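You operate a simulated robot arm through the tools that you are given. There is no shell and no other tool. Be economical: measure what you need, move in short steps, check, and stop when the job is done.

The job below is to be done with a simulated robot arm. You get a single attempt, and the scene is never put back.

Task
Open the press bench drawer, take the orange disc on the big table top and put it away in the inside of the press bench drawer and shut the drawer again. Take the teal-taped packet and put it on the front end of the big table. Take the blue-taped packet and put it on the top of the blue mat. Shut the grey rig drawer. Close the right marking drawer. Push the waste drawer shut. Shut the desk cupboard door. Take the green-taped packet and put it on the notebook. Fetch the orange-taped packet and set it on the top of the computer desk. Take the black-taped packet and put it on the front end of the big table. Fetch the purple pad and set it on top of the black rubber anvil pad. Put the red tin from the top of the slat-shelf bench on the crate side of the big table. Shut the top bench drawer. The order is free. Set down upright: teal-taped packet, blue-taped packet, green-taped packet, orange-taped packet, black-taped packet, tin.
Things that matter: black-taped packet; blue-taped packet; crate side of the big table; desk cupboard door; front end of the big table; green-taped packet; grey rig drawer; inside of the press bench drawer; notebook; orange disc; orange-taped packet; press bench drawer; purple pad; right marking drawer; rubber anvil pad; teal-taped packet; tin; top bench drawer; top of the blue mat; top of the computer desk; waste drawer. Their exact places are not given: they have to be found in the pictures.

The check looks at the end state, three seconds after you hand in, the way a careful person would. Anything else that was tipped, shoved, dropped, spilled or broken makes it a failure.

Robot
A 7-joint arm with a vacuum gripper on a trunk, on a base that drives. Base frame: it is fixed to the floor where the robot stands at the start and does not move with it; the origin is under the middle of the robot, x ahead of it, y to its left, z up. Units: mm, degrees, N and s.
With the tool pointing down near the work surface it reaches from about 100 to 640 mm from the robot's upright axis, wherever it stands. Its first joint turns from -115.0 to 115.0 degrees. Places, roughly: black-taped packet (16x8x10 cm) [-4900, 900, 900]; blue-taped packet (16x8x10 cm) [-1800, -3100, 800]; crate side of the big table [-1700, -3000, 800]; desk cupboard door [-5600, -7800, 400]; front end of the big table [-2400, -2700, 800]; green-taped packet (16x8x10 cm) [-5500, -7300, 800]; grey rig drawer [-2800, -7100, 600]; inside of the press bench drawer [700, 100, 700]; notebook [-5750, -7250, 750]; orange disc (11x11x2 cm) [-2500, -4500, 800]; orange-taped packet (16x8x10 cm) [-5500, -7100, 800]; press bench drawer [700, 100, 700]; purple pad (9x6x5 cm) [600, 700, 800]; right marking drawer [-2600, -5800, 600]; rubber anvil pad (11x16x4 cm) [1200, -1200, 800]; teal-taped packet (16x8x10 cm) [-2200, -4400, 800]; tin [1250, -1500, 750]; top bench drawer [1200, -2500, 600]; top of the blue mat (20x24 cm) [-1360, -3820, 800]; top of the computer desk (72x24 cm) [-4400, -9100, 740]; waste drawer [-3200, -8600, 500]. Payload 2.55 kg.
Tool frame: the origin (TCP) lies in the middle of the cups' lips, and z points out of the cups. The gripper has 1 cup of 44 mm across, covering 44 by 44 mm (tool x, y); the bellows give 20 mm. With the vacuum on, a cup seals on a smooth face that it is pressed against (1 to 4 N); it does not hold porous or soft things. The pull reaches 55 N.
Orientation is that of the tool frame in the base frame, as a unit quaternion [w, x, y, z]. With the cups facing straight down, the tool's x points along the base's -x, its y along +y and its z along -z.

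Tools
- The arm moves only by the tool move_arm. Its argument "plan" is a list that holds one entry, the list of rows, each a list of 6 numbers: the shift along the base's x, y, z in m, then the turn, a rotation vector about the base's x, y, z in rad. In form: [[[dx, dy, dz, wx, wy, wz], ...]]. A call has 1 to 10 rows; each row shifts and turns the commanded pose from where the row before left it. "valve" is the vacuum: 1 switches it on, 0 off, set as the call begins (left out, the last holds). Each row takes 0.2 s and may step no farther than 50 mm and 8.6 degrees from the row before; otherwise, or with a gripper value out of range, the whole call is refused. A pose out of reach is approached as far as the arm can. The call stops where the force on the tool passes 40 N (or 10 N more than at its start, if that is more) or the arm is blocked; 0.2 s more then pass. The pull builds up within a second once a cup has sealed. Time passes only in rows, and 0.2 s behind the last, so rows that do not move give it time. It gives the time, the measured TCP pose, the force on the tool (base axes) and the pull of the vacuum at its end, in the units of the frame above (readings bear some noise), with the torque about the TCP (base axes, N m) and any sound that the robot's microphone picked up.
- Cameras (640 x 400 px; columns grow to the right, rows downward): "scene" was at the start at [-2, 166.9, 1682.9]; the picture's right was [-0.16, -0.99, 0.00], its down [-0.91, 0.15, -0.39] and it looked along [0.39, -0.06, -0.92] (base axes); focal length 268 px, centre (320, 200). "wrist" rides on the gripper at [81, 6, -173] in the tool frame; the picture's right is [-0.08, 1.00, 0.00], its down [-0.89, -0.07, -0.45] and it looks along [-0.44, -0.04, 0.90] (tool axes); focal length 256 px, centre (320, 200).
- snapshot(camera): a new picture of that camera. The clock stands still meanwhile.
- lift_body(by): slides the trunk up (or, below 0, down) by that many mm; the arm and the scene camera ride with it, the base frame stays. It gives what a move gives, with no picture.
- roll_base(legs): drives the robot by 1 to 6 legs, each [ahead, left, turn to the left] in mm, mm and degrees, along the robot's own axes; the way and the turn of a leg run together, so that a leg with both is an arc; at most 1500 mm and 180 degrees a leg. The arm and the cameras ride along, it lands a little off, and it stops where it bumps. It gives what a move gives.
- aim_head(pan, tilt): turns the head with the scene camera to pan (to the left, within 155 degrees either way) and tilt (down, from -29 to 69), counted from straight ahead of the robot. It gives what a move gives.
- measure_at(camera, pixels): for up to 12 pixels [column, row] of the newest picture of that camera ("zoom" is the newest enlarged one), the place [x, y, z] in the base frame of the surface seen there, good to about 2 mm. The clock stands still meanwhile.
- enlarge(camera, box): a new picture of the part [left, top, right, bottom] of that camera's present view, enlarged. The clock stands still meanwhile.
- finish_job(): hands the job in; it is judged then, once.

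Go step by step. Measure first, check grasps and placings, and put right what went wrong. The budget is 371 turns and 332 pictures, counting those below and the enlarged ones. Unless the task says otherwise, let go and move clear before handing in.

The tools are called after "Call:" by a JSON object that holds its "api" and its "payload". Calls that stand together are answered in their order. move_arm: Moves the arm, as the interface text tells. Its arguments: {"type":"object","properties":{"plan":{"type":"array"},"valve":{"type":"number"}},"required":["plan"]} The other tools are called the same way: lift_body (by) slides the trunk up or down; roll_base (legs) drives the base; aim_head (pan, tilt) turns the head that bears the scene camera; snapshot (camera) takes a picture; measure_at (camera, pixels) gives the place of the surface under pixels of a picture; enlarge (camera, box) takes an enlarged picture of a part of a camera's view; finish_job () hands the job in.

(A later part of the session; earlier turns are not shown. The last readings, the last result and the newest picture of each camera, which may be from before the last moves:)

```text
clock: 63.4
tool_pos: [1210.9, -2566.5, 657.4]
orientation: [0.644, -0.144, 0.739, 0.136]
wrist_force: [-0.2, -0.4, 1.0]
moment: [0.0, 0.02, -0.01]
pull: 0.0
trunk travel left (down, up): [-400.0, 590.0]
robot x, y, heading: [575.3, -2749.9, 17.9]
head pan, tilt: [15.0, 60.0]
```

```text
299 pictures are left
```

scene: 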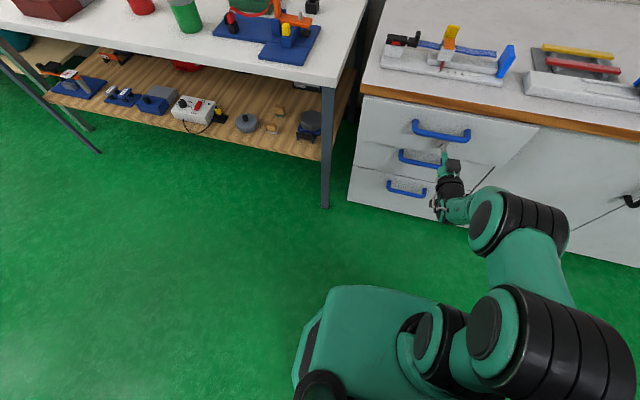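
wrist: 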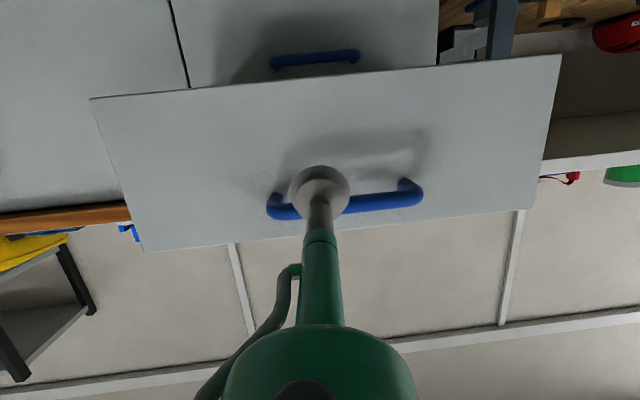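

About 45 mm remain. I'll push slowly in small base steps.

Call:
{"api": "roll_base", "payload": {"legs": [[35, 0, 0]]}}

Call:
{"api": "move_arm", "payload": {"plan": [[[0.008, 0.0025, 0, 0, 0, 0], [0.005, 0.0015, 0, 0, 0, 0], [0, 0, 0, 0, 0, 0]]]}}

Call:
{"api": "enlarge", "payload": {"camera": "scene", "box": [340, 60, 580, 210]}}

```text
clock: 64.3
tool_pos: [1245.8, -2555.5, 657.2]
orientation: [0.644, -0.143, 0.739, 0.136]
wrist_force: [-0.3, 0.6, -0.7]
moment: [-0.01, -0.01, -0.05]
pull: 0.1
trunk travel left (down, up): [-400.0, 590.0]
robot x, y, heading: [608.1, -2737.3, 18.0]
head pan, tilt: [15.0, 60.0]
```

```text
clock: 65.1
tool_pos: [1258.5, -2553.0, 658.4]
orientation: [0.645, -0.144, 0.738, 0.136]
wrist_force: [-1.2, 0.4, -0.7]
moment: [0.04, -0.02, -0.03]
pull: 0.1
trunk travel left (down, up): [-400.0, 590.0]
robot x, y, heading: [609.4, -2738.8, 18.1]
head pan, tilt: [15.0, 60.0]
```

```text
2.67 times, centred on (460, 135) of scene
```

zoom: 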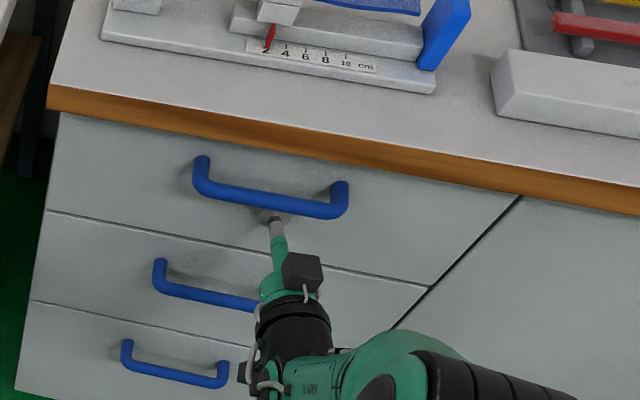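

It looks flush. I'll compare the top drawer's face with its neighbours, and press once more.

Call:
{"api": "move_arm", "payload": {"plan": [[[0.006, 0.002, 0, 0, 0, 0], [0.006, 0.002, 0, 0, 0, 0], [0, 0, 0, 0, 0, 0]]]}}

Call:
{"api": "enlarge", "payload": {"camera": "scene", "box": [340, 60, 580, 210]}}

Call:
{"api": "measure_at", "payload": {"camera": "zoom", "pixels": [[70, 190], [60, 235], [440, 220], [540, 240], [400, 210], [350, 290], [60, 290], [500, 330], [430, 190]]}}

```text
clock: 65.9
tool_pos: [1270.5, -2547.2, 656.4]
orientation: [0.644, -0.144, 0.739, 0.137]
wrist_force: [-5.8, 1.0, -2.5]
moment: [0.06, -0.1, -0.08]
pull: 0.1
trunk travel left (down, up): [-400.0, 590.0]
robot x, y, heading: [610.9, -2734.5, 17.9]
head pan, tilt: [15.0, 60.0]
```

```text
2.67 times, centred on (460, 135) of scene
```

zoom: 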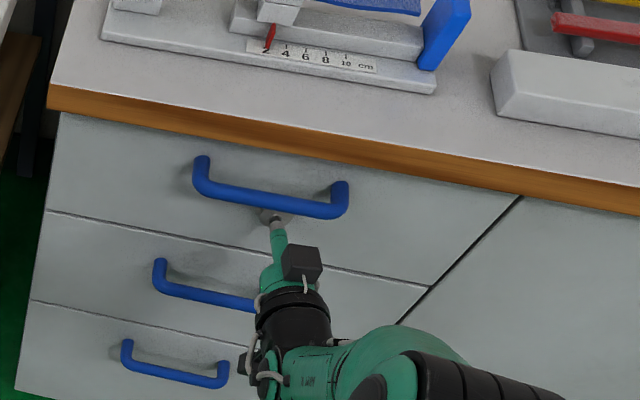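

```text
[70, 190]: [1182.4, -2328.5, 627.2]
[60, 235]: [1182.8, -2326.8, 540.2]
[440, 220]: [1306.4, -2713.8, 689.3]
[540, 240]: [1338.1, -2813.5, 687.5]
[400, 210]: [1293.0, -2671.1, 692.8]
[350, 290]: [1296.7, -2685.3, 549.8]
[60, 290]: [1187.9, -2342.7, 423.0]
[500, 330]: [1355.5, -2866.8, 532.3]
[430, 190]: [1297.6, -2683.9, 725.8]
```

The top drawer is flush (n≈411 like its neighbours). I back off, raise the trunk and turn the tool downwards again.

Call:
{"api": "roll_base", "payload": {"legs": [[-150, 0, 0]]}}

Call:
{"api": "lift_body", "payload": {"by": 400}}

Call:
{"api": "move_arm", "payload": {"plan": [[[-0.02, -0.006, 0, -0.044, 0.136, 0], [-0.02, -0.006, 0, -0.044, 0.136, 0], [-0.02, -0.006, 0, -0.044, 0.136, 0], [-0.02, -0.006, 0, -0.044, 0.136, 0], [-0.02, -0.006, 0, -0.044, 0.136, 0], [-0.02, -0.006, 0, -0.044, 0.136, 0], [-0.02, -0.006, 0, -0.044, 0.136, 0], [-0.02, -0.006, 0, -0.044, 0.136, 0], [-0.02, -0.006, 0, -0.044, 0.136, 0], [-0.02, -0.006, 0, -0.025, 0.077, 0]]]}}

Call:
{"api": "roll_base", "payload": {"legs": [[0, 1060, 0]]}}

```text
clock: 67.3
tool_pos: [1125.8, -2591.0, 657.5]
orientation: [0.645, -0.145, 0.737, 0.138]
wrist_force: [0.5, 0.1, -0.2]
moment: [-0.01, 0.0, -0.01]
pull: 0.0
trunk travel left (down, up): [-400.0, 590.0]
robot x, y, heading: [463.7, -2785.4, 18.1]
head pan, tilt: [15.0, 60.0]
```

```text
clock: 71.1
tool_pos: [1126.7, -2591.7, 1057.4]
orientation: [0.645, -0.146, 0.737, 0.139]
wrist_force: [0.1, 1.6, 0.7]
moment: [0.0, 0.0, 0.0]
pull: 0.2
trunk travel left (down, up): [-800.0, 190.0]
robot x, y, heading: [467.6, -2785.0, 18.5]
head pan, tilt: [15.0, 60.0]
```

```text
clock: 73.3
tool_pos: [926.3, -2650.8, 1056.4]
orientation: [0.028, -0.155, 0.986, 0.052]
wrist_force: [0.2, -0.6, 1.0]
moment: [0.07, 0.0, 0.02]
pull: 0.1
trunk travel left (down, up): [-800.0, 190.0]
robot x, y, heading: [464.3, -2784.4, 18.3]
head pan, tilt: [15.0, 60.0]
```

```text
clock: 78.7
tool_pos: [588.5, -1651.9, 1058.1]
orientation: [0.028, -0.162, 0.985, 0.051]
wrist_force: [0.2, -0.7, 0.0]
moment: [-0.05, -0.01, 0.02]
pull: 0.1
trunk travel left (down, up): [-800.0, 190.0]
robot x, y, heading: [128.7, -1793.8, 19.2]
head pan, tilt: [15.0, 60.0]
```

I fix the small tool tilt and approach the tin.

Call:
{"api": "move_arm", "payload": {"plan": [[[0, 0, 0.02, -0.1095, 0.0386, 0], [0, 0, 0.03, 0, 0, 0], [0, 0, 0, 0, 0, 0]]]}}

Call:
{"api": "roll_base", "payload": {"legs": [[470, 0, -1.3]]}}

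Call:
{"api": "snapshot", "payload": {"camera": "wrist"}}

```text
clock: 79.5
tool_pos: [590.7, -1650.5, 1107.2]
orientation: [0.0, -0.163, 0.987, 0.0]
wrist_force: [-0.4, 0.4, 0.2]
moment: [-0.02, 0.04, 0.0]
pull: 0.1
trunk travel left (down, up): [-800.0, 190.0]
robot x, y, heading: [129.0, -1790.8, 19.1]
head pan, tilt: [15.0, 60.0]
```

```text
clock: 82.3
tool_pos: [1033.1, -1512.7, 1106.7]
orientation: [0.0, -0.154, 0.988, -0.001]
wrist_force: [0.2, -0.2, -0.5]
moment: [0.03, 0.02, 0.0]
pull: 0.3
trunk travel left (down, up): [-800.0, 190.0]
robot x, y, heading: [569.0, -1644.8, 18.0]
head pan, tilt: [15.0, 60.0]
```

```text
296 pictures are left
```

wrist: 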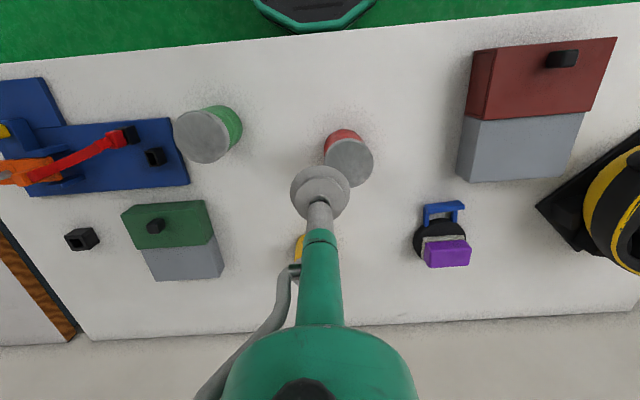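

The tin's grey lid is at (350,163). Measuring it.

Call:
{"api": "measure_at", "payload": {"camera": "wrist", "pixels": [[350, 163], [328, 165], [371, 163], [345, 143], [360, 184], [340, 133]]}}

Call:
{"api": "measure_at", "payload": {"camera": "scene", "pixels": [[320, 200]]}}

```text
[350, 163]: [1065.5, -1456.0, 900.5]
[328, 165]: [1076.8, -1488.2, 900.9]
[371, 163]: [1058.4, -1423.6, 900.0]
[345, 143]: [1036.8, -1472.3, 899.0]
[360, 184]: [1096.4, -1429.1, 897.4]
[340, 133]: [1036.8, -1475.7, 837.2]
```

```text
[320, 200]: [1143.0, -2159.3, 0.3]
```

Call:
{"api": "move_arm", "payload": {"plan": [[[0.0085, 0.015, -0.045, 0, 0, 0], [0.0085, 0.015, -0.045, 0, 0, 0], [0.0085, 0.015, -0.045, 0, 0, 0], [0.0085, 0.015, -0.045, 0, 0, 0], [0, 0, -0.018, 0, 0, 0], [0, 0, -0.008, 0, 0, 0], [0, 0, -0.005, 0, 0, 0], [0, 0, -0.003, 0, 0, 0], [0, 0, 0, 0, 0, 0], [0, 0, 0, 0, 0, 0]]], "valve": 1}}

```text
clock: 84.5
tool_pos: [1065.9, -1449.2, 897.7]
orientation: [0.004, -0.154, 0.988, 0.0]
wrist_force: [-2.5, 8.1, 25.1]
moment: [-0.42, 0.15, -0.07]
pull: 54.9
trunk travel left (down, up): [-800.0, 190.0]
robot x, y, heading: [565.8, -1643.3, 18.1]
head pan, tilt: [15.0, 60.0]
```

Sealed (pull 54.9). I lift the tin clear and check it.

Call:
{"api": "move_arm", "payload": {"plan": [[[0, 0, 0.015, 0, 0, 0], [0, 0, 0.045, 0, 0, 0], [0, 0, 0.045, 0, 0, 0], [0, 0, 0.045, 0, 0, 0], [0, 0, 0.045, 0, 0, 0], [-0.04, -0.013, 0, 0, 0, 0], [-0.04, -0.013, 0, 0, 0, 0], [-0.04, -0.013, 0, 0, 0, 0], [0, 0, 0, 0, 0, 0]]]}}

Call:
{"api": "snapshot", "payload": {"camera": "wrist"}}

Call:
{"api": "aim_head", "payload": {"pan": -130, "tilt": 20}}

Call:
{"api": "snapshot", "payload": {"camera": "scene"}}

```text
clock: 86.5
tool_pos: [941.0, -1493.4, 1078.3]
orientation: [0.0, -0.154, 0.988, -0.001]
wrist_force: [0.1, 0.3, -2.8]
moment: [0.03, 0.0, -0.01]
pull: 55.0
out of reach, approached as far as the arm can: row 5
trunk travel left (down, up): [-800.0, 190.0]
robot x, y, heading: [570.8, -1641.7, 18.0]
head pan, tilt: [15.0, 60.0]
```

```text
295 pictures are left
```

wrist: 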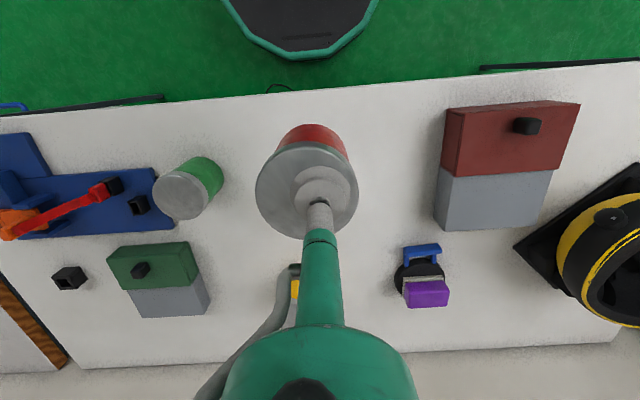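

```text
clock: 88.8
tool_pos: [940.9, -1493.8, 1079.2]
orientation: [0.001, -0.154, 0.988, -0.001]
wrist_force: [0.1, -0.2, -2.1]
moment: [0.02, 0.0, -0.03]
pull: 55.2
trunk travel left (down, up): [-800.0, 190.0]
robot x, y, heading: [570.8, -1644.7, 17.9]
head pan, tilt: [-130.0, 20.0]
```

```text
294 pictures are left
```

scene: 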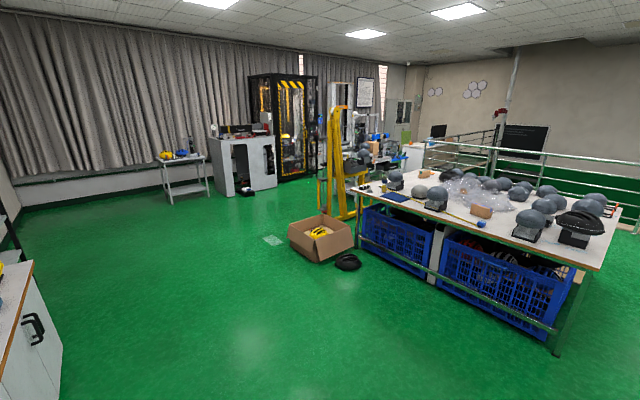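

The big table with blue crates is at right (500,210). I'll enlarge it and measure.

Call:
{"api": "enlarge", "payload": {"camera": "scene", "box": [340, 120, 640, 308]}}

Call:
{"api": "measure_at", "payload": {"camera": "scene", "pixels": [[600, 265], [480, 228], [400, 205], [348, 190], [340, 178], [530, 230], [435, 200], [555, 350], [320, 235], [610, 215], [350, 262], [380, 200]]}}

```text
2.13 times, centred on (490, 214) of scene
```

zoom: 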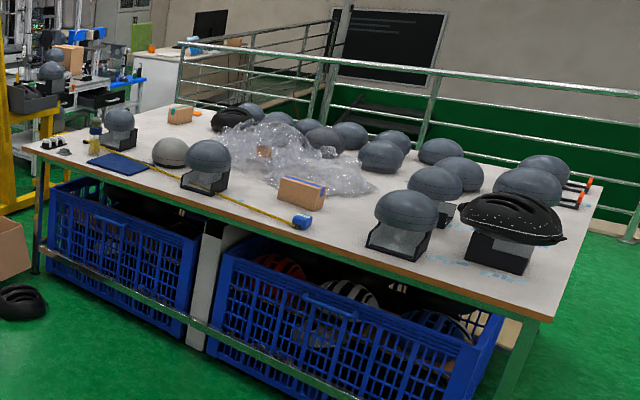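

```text
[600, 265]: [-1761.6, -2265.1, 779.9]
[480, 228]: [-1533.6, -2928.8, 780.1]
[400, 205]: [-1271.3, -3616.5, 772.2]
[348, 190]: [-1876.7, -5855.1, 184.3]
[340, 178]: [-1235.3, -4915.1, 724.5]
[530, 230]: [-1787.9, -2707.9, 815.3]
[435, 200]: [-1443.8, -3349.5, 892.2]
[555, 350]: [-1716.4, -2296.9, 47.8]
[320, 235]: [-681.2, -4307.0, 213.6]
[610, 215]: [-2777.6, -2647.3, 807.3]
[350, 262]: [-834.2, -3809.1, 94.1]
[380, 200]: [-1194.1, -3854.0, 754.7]
```

The crate side is the near long edge (dir (0.34,-0.94)), top z≈780. I back off from the bench, turn about and drive to it.

Call:
{"api": "roll_base", "payload": {"legs": [[-450, 0, 0], [0, 0, -178], [1000, 0, 0]]}}

Call:
{"api": "aim_head", "payload": {"pan": 0, "tilt": 35}}

Call:
{"api": "snapshot", "payload": {"camera": "scene"}}

```text
clock: 103.5
tool_pos: [-1139.4, -2297.4, 1079.7]
orientation: [0.0, 0.984, 0.18, 0.0]
wrist_force: [0.1, 1.3, -1.2]
moment: [-0.03, -0.05, 0.0]
pull: 55.1
trunk travel left (down, up): [-800.0, 190.0]
robot x, y, heading: [-774.6, -2124.7, -158.6]
head pan, tilt: [-130.0, 20.0]
```

```text
clock: 105.6
tool_pos: [-1140.4, -2298.2, 1079.0]
orientation: [0.0, 0.984, 0.18, -0.001]
wrist_force: [-0.5, 0.6, -3.3]
moment: [-0.07, -0.01, 0.0]
pull: 54.6
trunk travel left (down, up): [-800.0, 190.0]
robot x, y, heading: [-776.4, -2125.6, -158.7]
head pan, tilt: [0.0, 35.0]
```

```text
292 pictures are left
```

scene: 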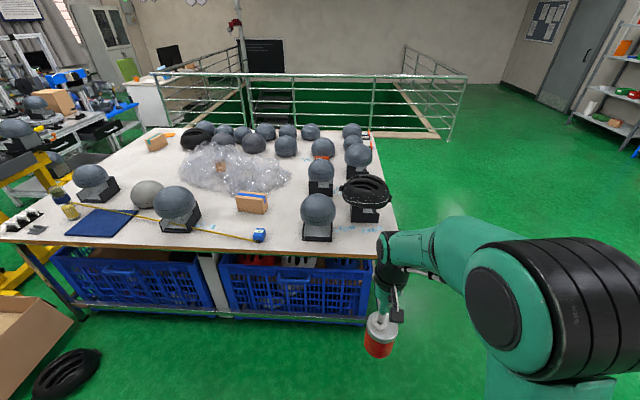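

A good overview: tape measure at (258,236), helmets at (177,205) and (318,215), blue packet at (252,202). I'll measure free spots.

Call:
{"api": "measure_at", "payload": {"camera": "scene", "pixels": [[284, 240], [284, 225], [258, 236], [305, 238], [330, 240], [200, 243], [252, 200], [252, 212], [350, 240], [340, 165], [385, 200], [385, 160]]}}

Call:
{"api": "enlarge", "payload": {"camera": "scene", "box": [140, 110, 420, 285]}}

```text
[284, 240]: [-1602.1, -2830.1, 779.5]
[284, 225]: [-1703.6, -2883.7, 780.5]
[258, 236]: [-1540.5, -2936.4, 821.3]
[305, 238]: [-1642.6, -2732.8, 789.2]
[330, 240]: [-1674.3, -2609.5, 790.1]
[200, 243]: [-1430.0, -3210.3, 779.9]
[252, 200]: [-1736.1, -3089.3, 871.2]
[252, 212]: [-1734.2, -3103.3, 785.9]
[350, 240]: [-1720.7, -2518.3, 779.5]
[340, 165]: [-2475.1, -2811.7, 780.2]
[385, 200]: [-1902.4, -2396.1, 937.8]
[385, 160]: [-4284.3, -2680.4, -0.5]
```

```text
2.29 times, centred on (280, 198) of scene
```

zoom: 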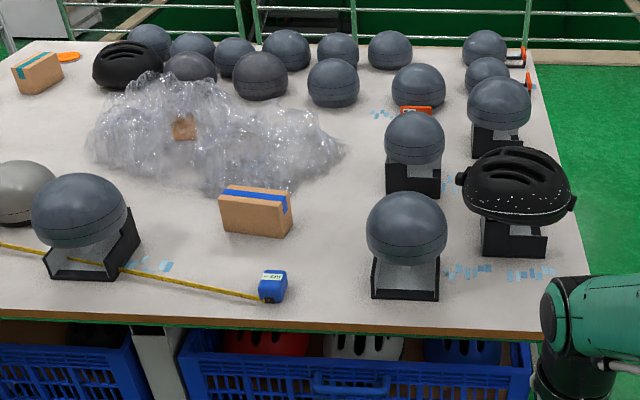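

I'll set the tin at ≈(-1660,-2890), between tape measure and helmet stand. Driving there.

Call:
{"api": "roll_base", "payload": {"legs": [[0, 400, -1.3], [630, 0, 0]]}}

Call:
{"api": "snapshot", "payload": {"camera": "wrist"}}

Call:
{"api": "aim_head", "payload": {"pan": 0, "tilt": 50}}

Call:
{"api": "snapshot", "payload": {"camera": "scene"}}

```text
clock: 111.2
tool_pos: [-1584.6, -2874.2, 1078.7]
orientation: [0.0, 0.986, 0.169, 0.0]
wrist_force: [-0.4, 0.4, -2.9]
moment: [-0.02, -0.03, 0.01]
pull: 54.3
trunk travel left (down, up): [-800.0, 190.0]
robot x, y, heading: [-1219.7, -2715.5, -159.9]
head pan, tilt: [0.0, 35.0]
```

```text
290 pictures are left
```

wrist: 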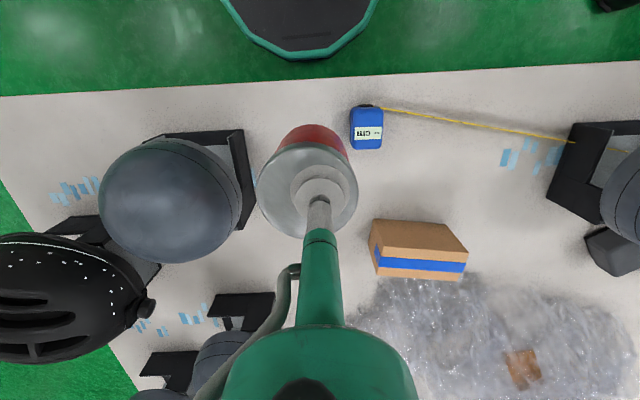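

```text
clock: 111.9
tool_pos: [-1584.5, -2874.3, 1079.0]
orientation: [0.0, 0.986, 0.168, -0.001]
wrist_force: [0.0, -0.3, -2.6]
moment: [-0.05, -0.01, -0.02]
pull: 54.8
trunk travel left (down, up): [-800.0, 190.0]
robot x, y, heading: [-1214.5, -2711.2, -159.9]
head pan, tilt: [0.0, 50.0]
```

```text
289 pictures are left
```

scene: 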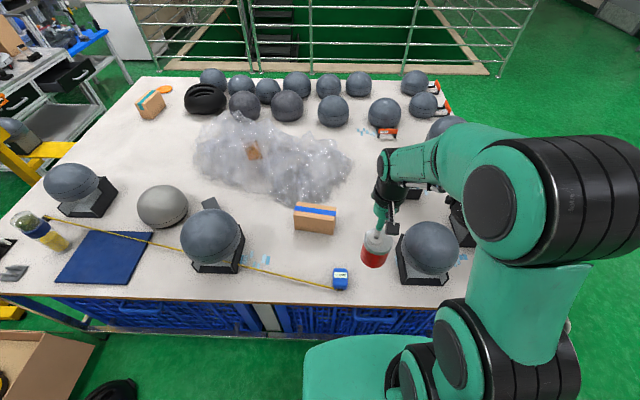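

Checking clearances: stand corner (243,130), tape measure (366,125), packet (372,250).

Call:
{"api": "measure_at", "payload": {"camera": "wrist", "pixels": [[243, 130], [250, 200], [352, 125], [372, 222], [371, 250], [452, 228], [466, 262], [385, 270], [310, 235], [360, 180], [420, 240], [425, 265]]}}

```text
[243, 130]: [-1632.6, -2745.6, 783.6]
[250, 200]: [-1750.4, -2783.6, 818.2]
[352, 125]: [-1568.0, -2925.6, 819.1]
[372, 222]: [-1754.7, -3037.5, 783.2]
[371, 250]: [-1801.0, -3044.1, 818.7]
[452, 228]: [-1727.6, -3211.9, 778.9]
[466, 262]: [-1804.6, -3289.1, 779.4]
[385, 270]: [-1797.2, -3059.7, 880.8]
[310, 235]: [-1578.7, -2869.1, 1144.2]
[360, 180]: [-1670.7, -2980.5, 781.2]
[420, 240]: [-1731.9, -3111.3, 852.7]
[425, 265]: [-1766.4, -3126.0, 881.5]
```

Call:
{"api": "move_arm", "payload": {"plan": [[[-0.027, -0.005, -0.04, 0, 0, 0], [-0.027, -0.005, -0.04, 0, 0, 0], [-0.027, -0.004, -0.04, 0, 0, 0], [0, 0, -0.035, 0, 0, 0], [0, 0, -0.035, 0, 0, 0], [0, 0, -0.006, 0, 0, 0], [0, 0, -0.004, 0, 0, 0], [0, 0, 0, 0, 0, 0]]]}}

```text
clock: 113.7
tool_pos: [-1666.0, -2889.8, 879.8]
orientation: [0.0, 0.986, 0.169, -0.003]
wrist_force: [3.1, -3.9, 14.5]
moment: [0.32, 0.04, -0.07]
pull: 54.7
trunk travel left (down, up): [-800.0, 190.0]
robot x, y, heading: [-1220.4, -2711.5, -160.2]
head pan, tilt: [0.0, 50.0]
```

Contact (14.5 N). I release and lift.

Call:
{"api": "move_arm", "payload": {"plan": [[[0, 0, 0, 0, 0, 0], [0, 0, 0, 0, 0, 0], [0, 0, 0, 0, 0, 0], [0, 0, 0.01, 0, 0, 0], [0, 0, 0.03, 0, 0, 0], [0, 0, 0.045, 0, 0, 0], [0, 0, 0.045, 0, 0, 0], [0, 0, 0.045, 0, 0, 0]]], "valve": 0}}

Call:
{"api": "snapshot", "payload": {"camera": "wrist"}}

Call:
{"api": "enlarge", "payload": {"camera": "scene", "box": [240, 150, 440, 275]}}

```text
clock: 115.5
tool_pos: [-1666.5, -2887.8, 1052.8]
orientation: [0.0, 0.986, 0.168, 0.0]
wrist_force: [0.1, -0.3, -0.4]
moment: [-0.01, 0.05, 0.03]
pull: 0.0
trunk travel left (down, up): [-800.0, 190.0]
robot x, y, heading: [-1219.3, -2714.9, -160.1]
head pan, tilt: [0.0, 50.0]
```

```text
288 pictures are left
```

wrist: 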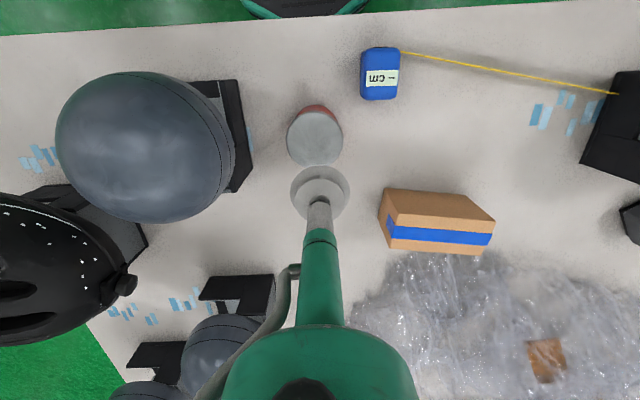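

```text
3.20 times, centred on (340, 212) of scene
```

zoom: 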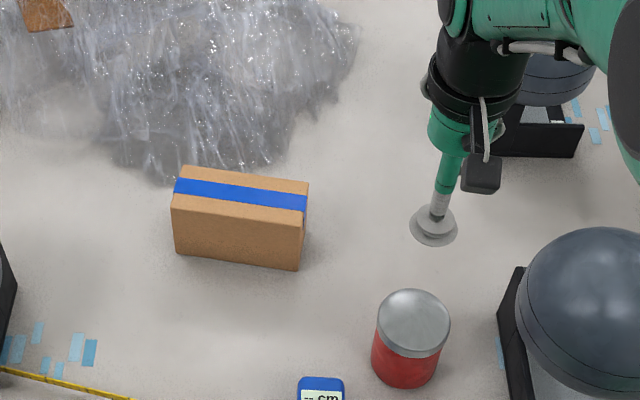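

The tin stands upright. Next the blue-taped packet: measuring its top corners.

Call:
{"api": "measure_at", "payload": {"camera": "zoom", "pixels": [[184, 169], [306, 186], [300, 214], [176, 204], [240, 192], [205, 185], [275, 200], [240, 240]]}}

Call:
{"api": "measure_at", "payload": {"camera": "scene", "pixels": [[62, 278], [132, 285], [90, 232], [150, 233], [100, 260], [60, 262], [165, 205], [105, 262], [215, 255], [45, 235]]}}

```text
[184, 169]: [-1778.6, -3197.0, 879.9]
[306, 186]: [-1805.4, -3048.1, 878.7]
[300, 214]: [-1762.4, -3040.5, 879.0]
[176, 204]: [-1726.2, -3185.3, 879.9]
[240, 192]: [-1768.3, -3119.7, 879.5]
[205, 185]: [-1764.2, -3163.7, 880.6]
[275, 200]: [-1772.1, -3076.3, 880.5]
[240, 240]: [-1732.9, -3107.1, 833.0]
```

```text
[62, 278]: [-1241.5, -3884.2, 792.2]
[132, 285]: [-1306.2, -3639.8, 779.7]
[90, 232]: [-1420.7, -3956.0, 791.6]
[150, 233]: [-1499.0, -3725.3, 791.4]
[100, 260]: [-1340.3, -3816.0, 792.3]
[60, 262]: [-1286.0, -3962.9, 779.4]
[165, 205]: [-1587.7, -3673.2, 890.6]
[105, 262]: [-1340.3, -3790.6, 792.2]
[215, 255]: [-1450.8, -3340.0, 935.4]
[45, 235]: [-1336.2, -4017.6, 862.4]
```

Packet top centre (-1768,-3118), z 880, mat centre ≈(-1365,-3805), z 792. I drive left 195 and 40 ahead.

Call:
{"api": "roll_base", "payload": {"legs": [[0, 195, 0], [40, 0, 0]]}}

```text
clock: 117.6
tool_pos: [-1636.8, -3089.6, 1052.2]
orientation: [0.0, 0.985, 0.17, 0.001]
wrist_force: [0.2, -0.3, -0.5]
moment: [-0.01, 0.0, 0.02]
pull: 0.2
trunk travel left (down, up): [-800.0, 190.0]
robot x, y, heading: [-1188.6, -2913.2, -159.9]
head pan, tilt: [0.0, 50.0]
```

Call:
{"api": "move_arm", "payload": {"plan": [[[-0.0263, -0.0057, -0.03, 0, 0, 0], [-0.0263, -0.0057, -0.03, 0, 0, 0], [-0.0263, -0.0057, -0.03, 0, 0, 0], [-0.0263, -0.0057, -0.03, 0, 0, 0], [-0.0263, -0.0057, -0.03, 0, 0, 0], [0, 0, -0.014, 0, 0, 0], [0, 0, -0.006, 0, 0, 0], [0, 0, -0.004, 0, 0, 0], [0, 0, 0, 0, 0, 0], [0, 0, 0, 0, 0, 0]]], "valve": 1}}

```text
clock: 119.8
tool_pos: [-1769.0, -3116.9, 878.7]
orientation: [0.001, 0.985, 0.171, -0.002]
wrist_force: [1.6, 1.8, 9.1]
moment: [0.0, -0.45, 0.11]
pull: 55.2
trunk travel left (down, up): [-800.0, 190.0]
robot x, y, heading: [-1190.8, -2910.5, -160.2]
head pan, tilt: [0.0, 50.0]
```

Sealed. Lifting the packet and retracting toward the robot.

Call:
{"api": "move_arm", "payload": {"plan": [[[0, 0, 0.015, 0, 0, 0], [0, 0, 0.04, 0, 0, 0], [0.01, 0.004, 0.045, 0, 0, 0], [0.02, 0.007, 0.04, 0, 0, 0], [0.03, 0.01, 0.035, 0, 0, 0], [0.04, 0.014, 0.015, 0, 0, 0], [0.045, 0.015, 0.0, 0, 0, 0], [0.045, 0.015, 0, 0, 0, 0], [0, 0, 0, 0, 0, 0]]]}}

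Call:
{"api": "snapshot", "payload": {"camera": "wrist"}}

```text
clock: 121.8
tool_pos: [-1580.3, -3051.2, 1065.9]
orientation: [0.0, 0.985, 0.171, -0.001]
wrist_force: [-0.1, 0.2, -2.3]
moment: [0.02, -0.05, 0.0]
pull: 54.6
trunk travel left (down, up): [-800.0, 190.0]
robot x, y, heading: [-1186.9, -2911.6, -160.2]
head pan, tilt: [0.0, 50.0]
```

```text
286 pictures are left
```

wrist: 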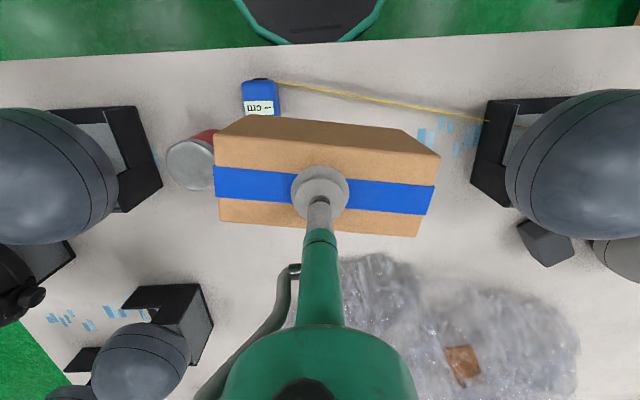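

Held well. I back off 200, go left 490 (keeping away from the floor wheel), then ahead again.

Call:
{"api": "roll_base", "payload": {"legs": [[-200, 0, 0], [0, 490, 0]]}}

Call:
{"api": "aim_head", "payload": {"pan": 30, "tilt": 50}}

Call:
{"api": "snapshot", "payload": {"camera": "scene"}}

```text
clock: 125.9
tool_pos: [-1226.8, -3449.3, 1066.5]
orientation: [0.0, 0.986, 0.164, 0.001]
wrist_force: [-0.5, -1.0, -3.1]
moment: [0.03, 0.05, 0.0]
pull: 54.6
trunk travel left (down, up): [-800.0, 190.0]
robot x, y, heading: [-833.0, -3315.3, -160.7]
head pan, tilt: [0.0, 50.0]
```

```text
clock: 126.9
tool_pos: [-1227.2, -3449.0, 1066.0]
orientation: [0.001, 0.986, 0.165, 0.0]
wrist_force: [-1.4, 0.3, -2.9]
moment: [0.0, 0.01, -0.01]
pull: 55.2
trunk travel left (down, up): [-800.0, 190.0]
robot x, y, heading: [-829.5, -3314.9, -160.6]
head pan, tilt: [30.0, 50.0]
```

```text
285 pictures are left
```

scene: 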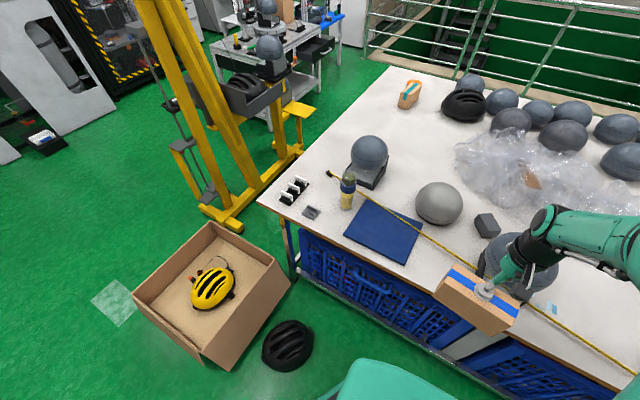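

The floor object is a black helmet at (288,345). I'll measure it and the mat with the tape line.

Call:
{"api": "measure_at", "payload": {"camera": "scene", "pixels": [[313, 340], [295, 368], [265, 350], [385, 235], [408, 263], [346, 236], [420, 225], [364, 203], [400, 225], [390, 213], [412, 210]]}}

```text
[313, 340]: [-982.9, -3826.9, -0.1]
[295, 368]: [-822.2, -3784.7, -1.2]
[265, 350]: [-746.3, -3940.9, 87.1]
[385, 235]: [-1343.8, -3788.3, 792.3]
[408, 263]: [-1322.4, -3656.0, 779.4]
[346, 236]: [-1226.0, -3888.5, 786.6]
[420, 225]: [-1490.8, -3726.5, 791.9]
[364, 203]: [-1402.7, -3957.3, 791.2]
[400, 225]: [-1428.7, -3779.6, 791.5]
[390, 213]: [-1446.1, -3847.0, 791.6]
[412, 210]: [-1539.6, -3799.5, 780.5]
```

Mat centre (-1364,-3807). I go 185 ahead and 60 left (helmet stays ≥100 mm clear).

Call:
{"api": "roll_base", "payload": {"legs": [[185, 60, 0]]}}

Call:
{"api": "snapshot", "payload": {"camera": "wrist"}}

```text
clock: 128.4
tool_pos: [-1376.1, -3563.3, 1066.8]
orientation: [-0.001, 0.986, 0.164, 0.0]
wrist_force: [-0.1, -1.1, -2.5]
moment: [0.02, -0.02, -0.03]
pull: 55.1
trunk travel left (down, up): [-800.0, 190.0]
robot x, y, heading: [-985.8, -3433.2, -160.4]
head pan, tilt: [30.0, 50.0]
```

```text
284 pictures are left
```

wrist: 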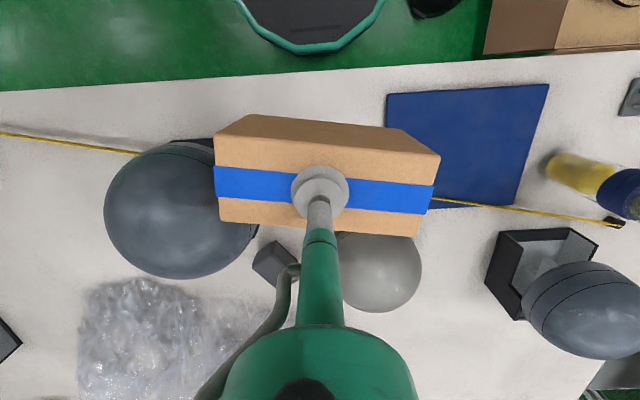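

Call:
{"api": "move_arm", "payload": {"plan": [[[0.004, -0.048, 0, 0, 0, 0], [0.004, -0.048, 0, 0, 0, 0], [0.004, -0.048, 0, 0, 0, 0], [0.004, -0.049, 0, 0, 0, 0], [0.003, -0.049, 0, 0, 0, 0], [0, 0, -0.03, 0, 0, 0], [0, 0, -0.03, 0, 0, 0], [0, 0, 0, 0, 0, 0]]]}}

Call:
{"api": "snapshot", "payload": {"camera": "wrist"}}

Call:
{"api": "snapshot", "payload": {"camera": "scene"}}

```text
clock: 130.2
tool_pos: [-1355.5, -3802.7, 1008.0]
orientation: [0.002, 0.986, 0.165, 0.0]
wrist_force: [0.2, 0.2, -2.6]
moment: [0.01, 0.03, -0.01]
pull: 55.3
trunk travel left (down, up): [-800.0, 190.0]
robot x, y, heading: [-979.5, -3427.3, -160.7]
head pan, tilt: [30.0, 50.0]
```

```text
283 pictures are left
```

wrist: 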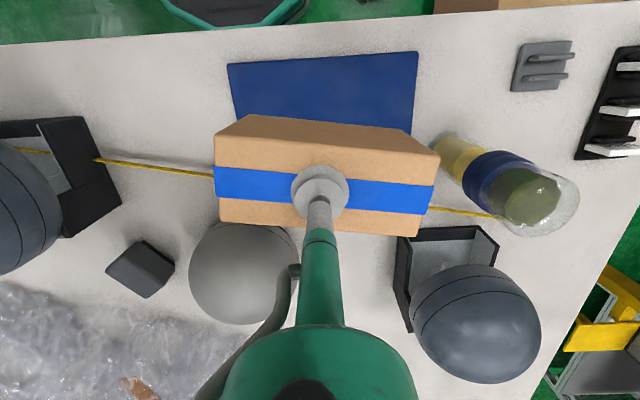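

```text
282 pictures are left
```

scene: 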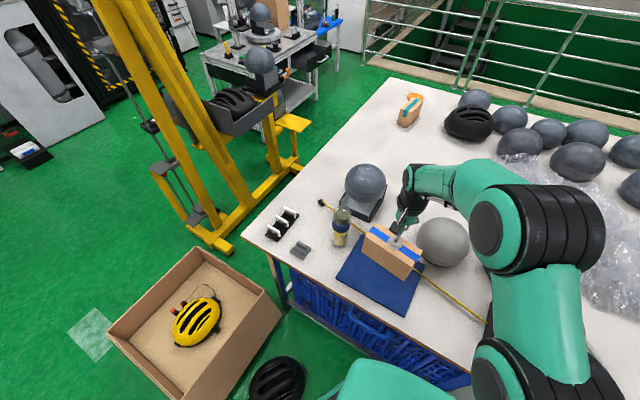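

Positions fit. Lowering onto the mat.

Call:
{"api": "move_arm", "payload": {"plan": [[[0, 0, -0.04, 0, 0, 0], [0, 0, -0.04, 0, 0, 0], [0, 0, -0.026, 0, 0, 0], [0, 0, -0.006, 0, 0, 0], [0, 0, -0.004, 0, 0, 0], [0, 0, 0, 0, 0, 0]]]}}

```text
clock: 131.6
tool_pos: [-1356.8, -3805.1, 893.6]
orientation: [0.001, 0.986, 0.164, -0.001]
wrist_force: [-1.6, 2.0, 1.7]
moment: [-0.09, -0.08, 0.04]
pull: 54.6
trunk travel left (down, up): [-800.0, 190.0]
robot x, y, heading: [-981.4, -3432.0, -160.8]
head pan, tilt: [30.0, 50.0]
```

Light contact. A little more, then release and rise.

Call:
{"api": "move_arm", "payload": {"plan": [[[0, 0, -0.002, 0, 0, 0], [0, 0, 0, 0, 0, 0]]]}}

Call:
{"api": "move_arm", "payload": {"plan": [[[0, 0, 0, 0, 0, 0], [0, 0, 0, 0, 0, 0], [0, 0, 0, 0, 0, 0], [0, 0, 0.01, 0, 0, 0], [0, 0, 0.03, 0, 0, 0], [0, 0, 0.045, 0, 0, 0], [0, 0, 0.045, 0, 0, 0], [0, 0, 0.045, 0, 0, 0]]], "valve": 0}}

Call:
{"api": "snapshot", "payload": {"camera": "wrist"}}

Call:
{"api": "enlarge", "payload": {"camera": "scene", "box": [320, 60, 520, 185]}}

```text
clock: 132.2
tool_pos: [-1356.7, -3803.8, 892.4]
orientation: [0.002, 0.986, 0.165, -0.002]
wrist_force: [-0.7, 3.4, 12.4]
moment: [0.07, -0.37, 0.04]
pull: 54.8
trunk travel left (down, up): [-800.0, 190.0]
robot x, y, heading: [-981.3, -3430.3, -160.5]
head pan, tilt: [30.0, 50.0]
```

```text
clock: 134.0
tool_pos: [-1354.1, -3805.8, 1061.4]
orientation: [-0.001, 0.986, 0.165, 0.001]
wrist_force: [0.2, 0.1, 0.1]
moment: [0.01, 0.0, 0.02]
pull: 0.0
trunk travel left (down, up): [-800.0, 190.0]
robot x, y, heading: [-985.2, -3425.6, -160.8]
head pan, tilt: [30.0, 50.0]
```

```text
281 pictures are left
```

wrist: 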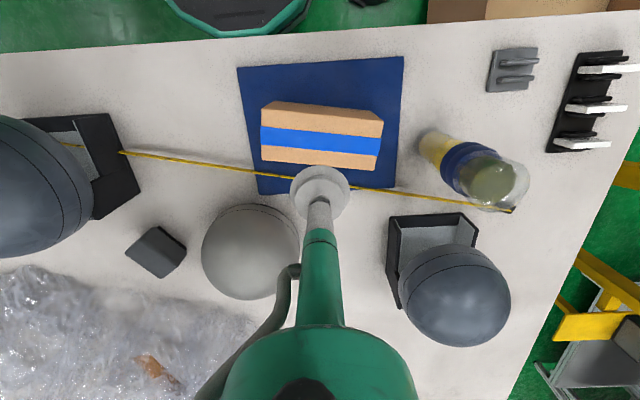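

```text
3.20 times, centred on (420, 122) of scene
```

zoom: 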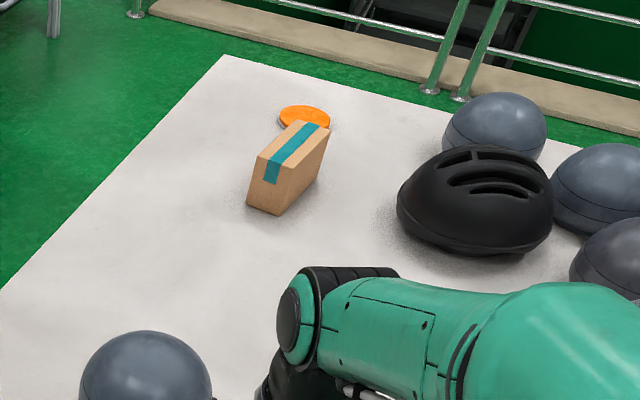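

The blue packet lies on the mat. Now the teal packet and orange disc at the far corner: I'll measure them and the surroundings to plan a path.

Call:
{"api": "measure_at", "payload": {"camera": "zoom", "pixels": [[225, 58], [20, 280], [290, 140], [305, 115], [265, 212], [160, 15], [440, 90]]}}

Call:
{"api": "measure_at", "payload": {"camera": "scene", "pixels": [[242, 232], [222, 245], [298, 165], [225, 255], [200, 230], [290, 120], [280, 190], [310, 115], [250, 200], [215, 150], [280, 290], [130, 130]]}}

Call:
{"api": "aim_head", "payload": {"pan": 60, "tilt": 35}}

Call:
{"api": "snapshot", "payload": {"camera": "scene"}}

```text
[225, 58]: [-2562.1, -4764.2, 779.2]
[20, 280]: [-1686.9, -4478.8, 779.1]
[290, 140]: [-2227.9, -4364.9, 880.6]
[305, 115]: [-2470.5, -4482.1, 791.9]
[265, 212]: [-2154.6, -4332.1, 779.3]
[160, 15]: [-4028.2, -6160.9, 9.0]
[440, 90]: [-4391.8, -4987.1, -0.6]
```

```text
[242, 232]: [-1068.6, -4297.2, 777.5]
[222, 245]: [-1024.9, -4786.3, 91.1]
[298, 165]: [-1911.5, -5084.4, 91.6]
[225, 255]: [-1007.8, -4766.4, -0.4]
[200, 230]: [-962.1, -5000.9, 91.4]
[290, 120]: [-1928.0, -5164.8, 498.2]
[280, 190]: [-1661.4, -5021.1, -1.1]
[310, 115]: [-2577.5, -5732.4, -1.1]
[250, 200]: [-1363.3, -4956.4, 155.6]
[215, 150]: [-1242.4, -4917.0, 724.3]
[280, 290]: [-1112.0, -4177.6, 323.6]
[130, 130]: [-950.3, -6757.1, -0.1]
```

```text
clock: 134.9
tool_pos: [-1354.6, -3806.4, 1061.9]
orientation: [0.0, 0.986, 0.164, 0.001]
wrist_force: [-0.3, -0.4, -0.6]
moment: [0.02, 0.01, -0.01]
pull: 0.0
trunk travel left (down, up): [-800.0, 190.0]
robot x, y, heading: [-982.4, -3429.0, -160.7]
head pan, tilt: [60.0, 35.0]
```

```text
279 pictures are left
```

scene: 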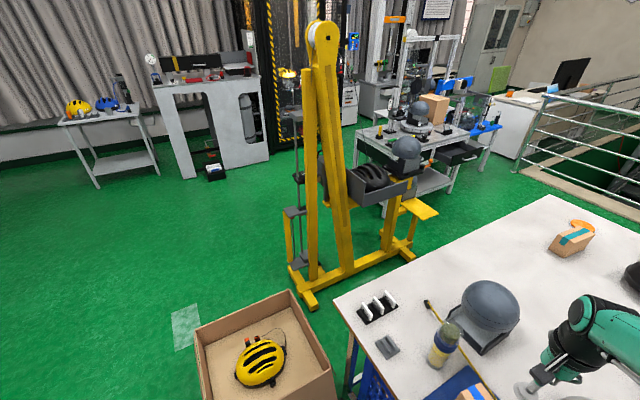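

The teal packet is best reached from the back side near the far corner (a yellow stand blocks the end). I'll drive around the table's front end; first back off and go right.

Call:
{"api": "roll_base", "payload": {"legs": [[-300, 0, 0], [0, -1400, 0], [0, -600, 0]]}}

Call:
{"api": "aim_head", "payload": {"pan": 0, "tilt": 25}}

Call:
{"api": "snapshot", "payload": {"camera": "scene"}}

```text
clock: 146.6
tool_pos: [-1746.9, -1820.5, 1063.1]
orientation: [0.001, 0.986, 0.167, 0.001]
wrist_force: [0.8, 0.4, 0.7]
moment: [0.0, 0.0, 0.01]
pull: 0.0
trunk travel left (down, up): [-800.0, 190.0]
robot x, y, heading: [-1374.9, -1441.1, -160.3]
head pan, tilt: [60.0, 35.0]
```

```text
clock: 147.9
tool_pos: [-1747.1, -1820.6, 1062.4]
orientation: [0.0, 0.986, 0.167, 0.0]
wrist_force: [0.8, 0.9, -0.3]
moment: [0.0, -0.03, 0.02]
pull: 0.0
trunk travel left (down, up): [-800.0, 190.0]
robot x, y, heading: [-1374.8, -1440.5, -160.3]
head pan, tilt: [0.0, 25.0]
```

```text
278 pictures are left
```

scene: 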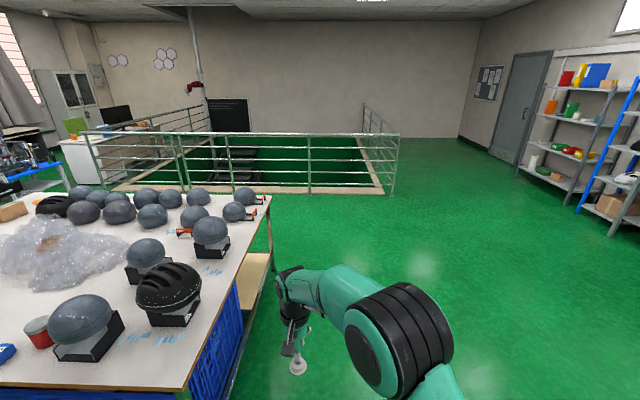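

The way is clear. I'll check the railing's distance behind the table before going on.

Call:
{"api": "measure_at", "payload": {"camera": "scene", "pixels": [[388, 196], [270, 192], [120, 188], [270, 200], [268, 310], [235, 285], [198, 380], [60, 170], [580, 180], [625, 220]]}}

Call:
{"api": "roll_base", "payload": {"legs": [[1400, 0, 0], [1100, 0, 0]]}}

```text
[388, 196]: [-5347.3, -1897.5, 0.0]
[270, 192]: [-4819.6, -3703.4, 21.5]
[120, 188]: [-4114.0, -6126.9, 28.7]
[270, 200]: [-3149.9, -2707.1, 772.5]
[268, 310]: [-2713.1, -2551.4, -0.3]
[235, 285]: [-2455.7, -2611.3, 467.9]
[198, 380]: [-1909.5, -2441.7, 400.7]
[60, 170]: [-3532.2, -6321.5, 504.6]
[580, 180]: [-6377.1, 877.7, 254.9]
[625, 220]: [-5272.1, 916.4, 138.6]
```

```text
clock: 160.0
tool_pos: [-4103.3, -2613.8, 1062.6]
orientation: [0.0, 0.986, 0.164, 0.001]
wrist_force: [-1.4, -0.5, -0.3]
moment: [0.01, -0.01, 0.0]
pull: 0.1
trunk travel left (down, up): [-800.0, 190.0]
robot x, y, heading: [-3730.0, -2236.7, -160.5]
head pan, tilt: [0.0, 25.0]
```

Corridor behind the table is ~1.7 m wide. I retract the arm, move on 200, turn to face the table and go along its back side.

Call:
{"api": "move_arm", "payload": {"plan": [[[0.006, 0.043, 0, 0, 0, 0], [0.006, 0.043, 0, 0, 0, 0], [0.006, 0.043, 0, 0, 0, 0], [0.006, 0.043, 0, 0, 0, 0], [0.006, 0.043, 0, 0, 0, 0], [0.006, 0.043, 0, 0, 0, 0]]]}}

Call:
{"api": "roll_base", "payload": {"legs": [[250, 0, 0], [0, 0, -179.5], [0, -1400, 0]]}}

Call:
{"api": "aim_head", "payload": {"pan": -20, "tilt": 45}}

Call:
{"api": "snapshot", "payload": {"camera": "scene"}}

```text
clock: 161.4
tool_pos: [-4069.4, -2350.9, 1064.4]
orientation: [0.001, 0.987, 0.163, -0.001]
wrist_force: [0.1, 0.6, 0.3]
moment: [-0.04, 0.01, 0.0]
pull: 0.1
trunk travel left (down, up): [-800.0, 190.0]
robot x, y, heading: [-3732.3, -2237.9, -160.8]
head pan, tilt: [0.0, 25.0]
```

```text
clock: 177.1
tool_pos: [-3103.0, -3478.3, 1064.4]
orientation: [0.0, -0.196, 0.981, 0.0]
wrist_force: [-0.5, -0.2, 0.3]
moment: [0.0, -0.01, -0.05]
pull: 0.0
trunk travel left (down, up): [-800.0, 190.0]
robot x, y, heading: [-3428.7, -3617.3, 23.0]
head pan, tilt: [0.0, 25.0]
```

```text
clock: 177.9
tool_pos: [-3101.2, -3477.4, 1064.5]
orientation: [0.001, -0.196, 0.981, -0.001]
wrist_force: [0.2, -0.2, -0.7]
moment: [0.0, 0.0, -0.01]
pull: 0.1
trunk travel left (down, up): [-800.0, 190.0]
robot x, y, heading: [-3431.3, -3615.1, 23.0]
head pan, tilt: [-20.0, 45.0]
```

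```text
277 pictures are left
```

scene: 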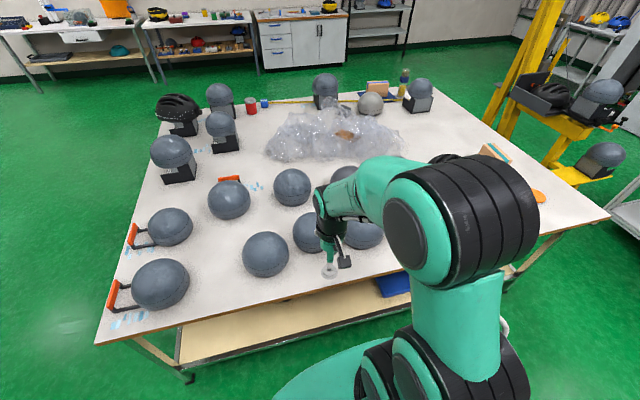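

Good view from behind. I'll measure the structure below the table and possible free spots at the front end (left in this view).

Call:
{"api": "measure_at", "payload": {"camera": "scene", "pixels": [[300, 338], [250, 325], [190, 375], [150, 350], [200, 255], [215, 175], [150, 200], [240, 155], [195, 195], [210, 270], [590, 225], [520, 265]]}}

Call:
{"api": "enlarge", "payload": {"camera": "scene", "box": [90, 70, 330, 220]}}

```text
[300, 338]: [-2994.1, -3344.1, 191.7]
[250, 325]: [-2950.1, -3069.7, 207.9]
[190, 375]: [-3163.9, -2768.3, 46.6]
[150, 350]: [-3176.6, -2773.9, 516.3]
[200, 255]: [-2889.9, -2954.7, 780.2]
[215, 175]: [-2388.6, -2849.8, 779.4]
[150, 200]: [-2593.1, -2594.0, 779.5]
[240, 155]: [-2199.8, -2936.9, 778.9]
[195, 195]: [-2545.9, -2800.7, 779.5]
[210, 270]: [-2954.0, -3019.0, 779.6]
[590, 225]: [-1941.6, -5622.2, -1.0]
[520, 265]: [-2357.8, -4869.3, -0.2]
```

```text
2.67 times, centred on (210, 145) of scene
```

zoom: 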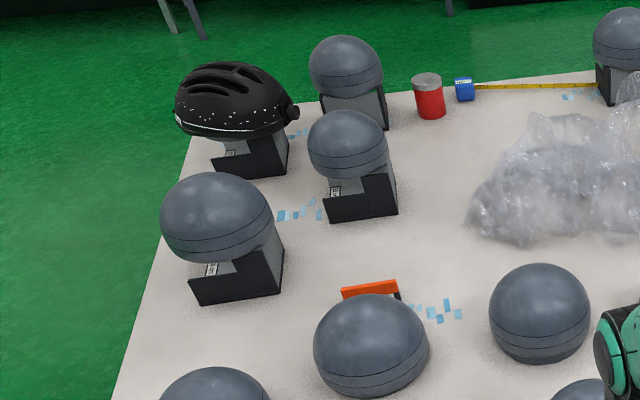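

The lower shelf at z≈200 is recessed ~75 mm. I'll go further to the far corner and look.

Call:
{"api": "roll_base", "payload": {"legs": [[-60, 0, -3.5], [0, -1400, 0]]}}

Call:
{"api": "aim_head", "payload": {"pan": -30, "tilt": 45}}

Call:
{"api": "snapshot", "payload": {"camera": "scene"}}

```text
clock: 185.6
tool_pos: [-2685.9, -4892.9, 1063.5]
orientation: [0.0, -0.151, 0.988, 0.0]
wrist_force: [-0.2, -0.2, 0.2]
moment: [0.06, -0.02, -0.03]
pull: 0.0
trunk travel left (down, up): [-800.0, 190.0]
robot x, y, heading: [-3029.3, -5004.3, 17.6]
head pan, tilt: [-20.0, 45.0]
```

```text
clock: 186.3
tool_pos: [-2686.1, -4893.0, 1064.2]
orientation: [0.0, -0.151, 0.989, 0.0]
wrist_force: [0.3, 1.1, 0.8]
moment: [-0.02, -0.01, -0.01]
pull: 0.0
trunk travel left (down, up): [-800.0, 190.0]
robot x, y, heading: [-3025.8, -4999.4, 17.6]
head pan, tilt: [-30.0, 45.0]
```

```text
275 pictures are left
```

scene: 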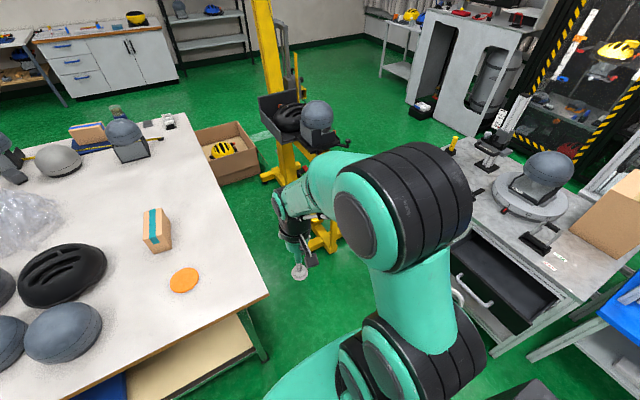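

The disc and teal packet are visible, and the marking bench with an open drawer at right. I'll measure obstacles near the end.

Call:
{"api": "measure_at", "payload": {"camera": "scene", "pixels": [[320, 245], [330, 230], [338, 250], [260, 355], [245, 330], [155, 215], [155, 235], [185, 280], [455, 250], [500, 275], [545, 300], [475, 345]]}}

Call:
{"api": "enlarge", "payload": {"camera": "scene", "box": [220, 100, 420, 225]}}

Call:
{"api": "snapshot", "payload": {"camera": "wrist"}}

```text
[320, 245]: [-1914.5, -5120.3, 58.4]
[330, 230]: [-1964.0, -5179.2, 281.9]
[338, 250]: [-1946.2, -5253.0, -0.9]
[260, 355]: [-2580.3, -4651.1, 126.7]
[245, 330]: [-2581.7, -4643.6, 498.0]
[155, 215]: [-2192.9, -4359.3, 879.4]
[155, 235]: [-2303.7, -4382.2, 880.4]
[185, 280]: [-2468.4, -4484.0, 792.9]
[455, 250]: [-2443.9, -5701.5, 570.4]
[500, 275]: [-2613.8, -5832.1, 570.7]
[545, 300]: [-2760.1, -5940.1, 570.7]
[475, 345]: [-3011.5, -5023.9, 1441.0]
```

```text
3.20 times, centred on (320, 162) of scene
```

zoom: 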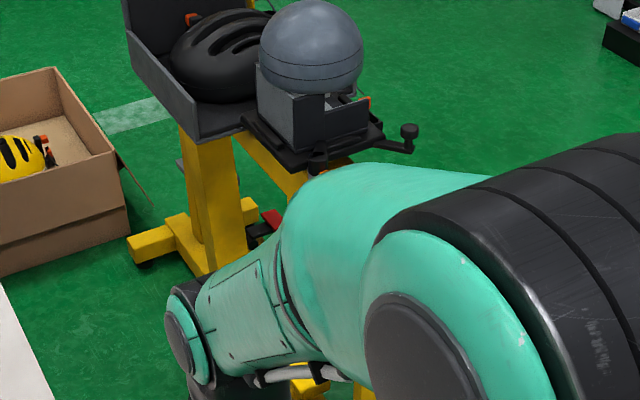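

```text
273 pictures are left
```

wrist: 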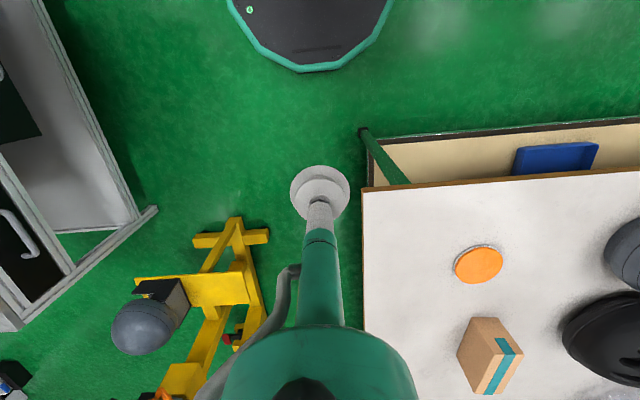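

The wrist view shows the yellow stand's near feet at (235,220) and (268,235). Measuring these and the table corner/leg.

Call:
{"api": "measure_at", "payload": {"camera": "wrist", "pixels": [[237, 220], [268, 236], [196, 241], [248, 290], [262, 310], [136, 282], [365, 132], [363, 192], [480, 262], [480, 345], [155, 208], [505, 355]]}}

```text
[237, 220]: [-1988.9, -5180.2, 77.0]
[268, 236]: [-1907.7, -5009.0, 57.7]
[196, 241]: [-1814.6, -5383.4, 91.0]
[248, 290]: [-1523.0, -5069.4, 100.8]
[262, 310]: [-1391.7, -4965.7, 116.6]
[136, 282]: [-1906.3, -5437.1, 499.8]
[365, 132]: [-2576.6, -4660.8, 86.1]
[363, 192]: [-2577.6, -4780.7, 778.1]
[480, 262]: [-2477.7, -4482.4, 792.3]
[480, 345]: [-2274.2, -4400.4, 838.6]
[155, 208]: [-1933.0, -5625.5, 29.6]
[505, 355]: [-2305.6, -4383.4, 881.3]
```

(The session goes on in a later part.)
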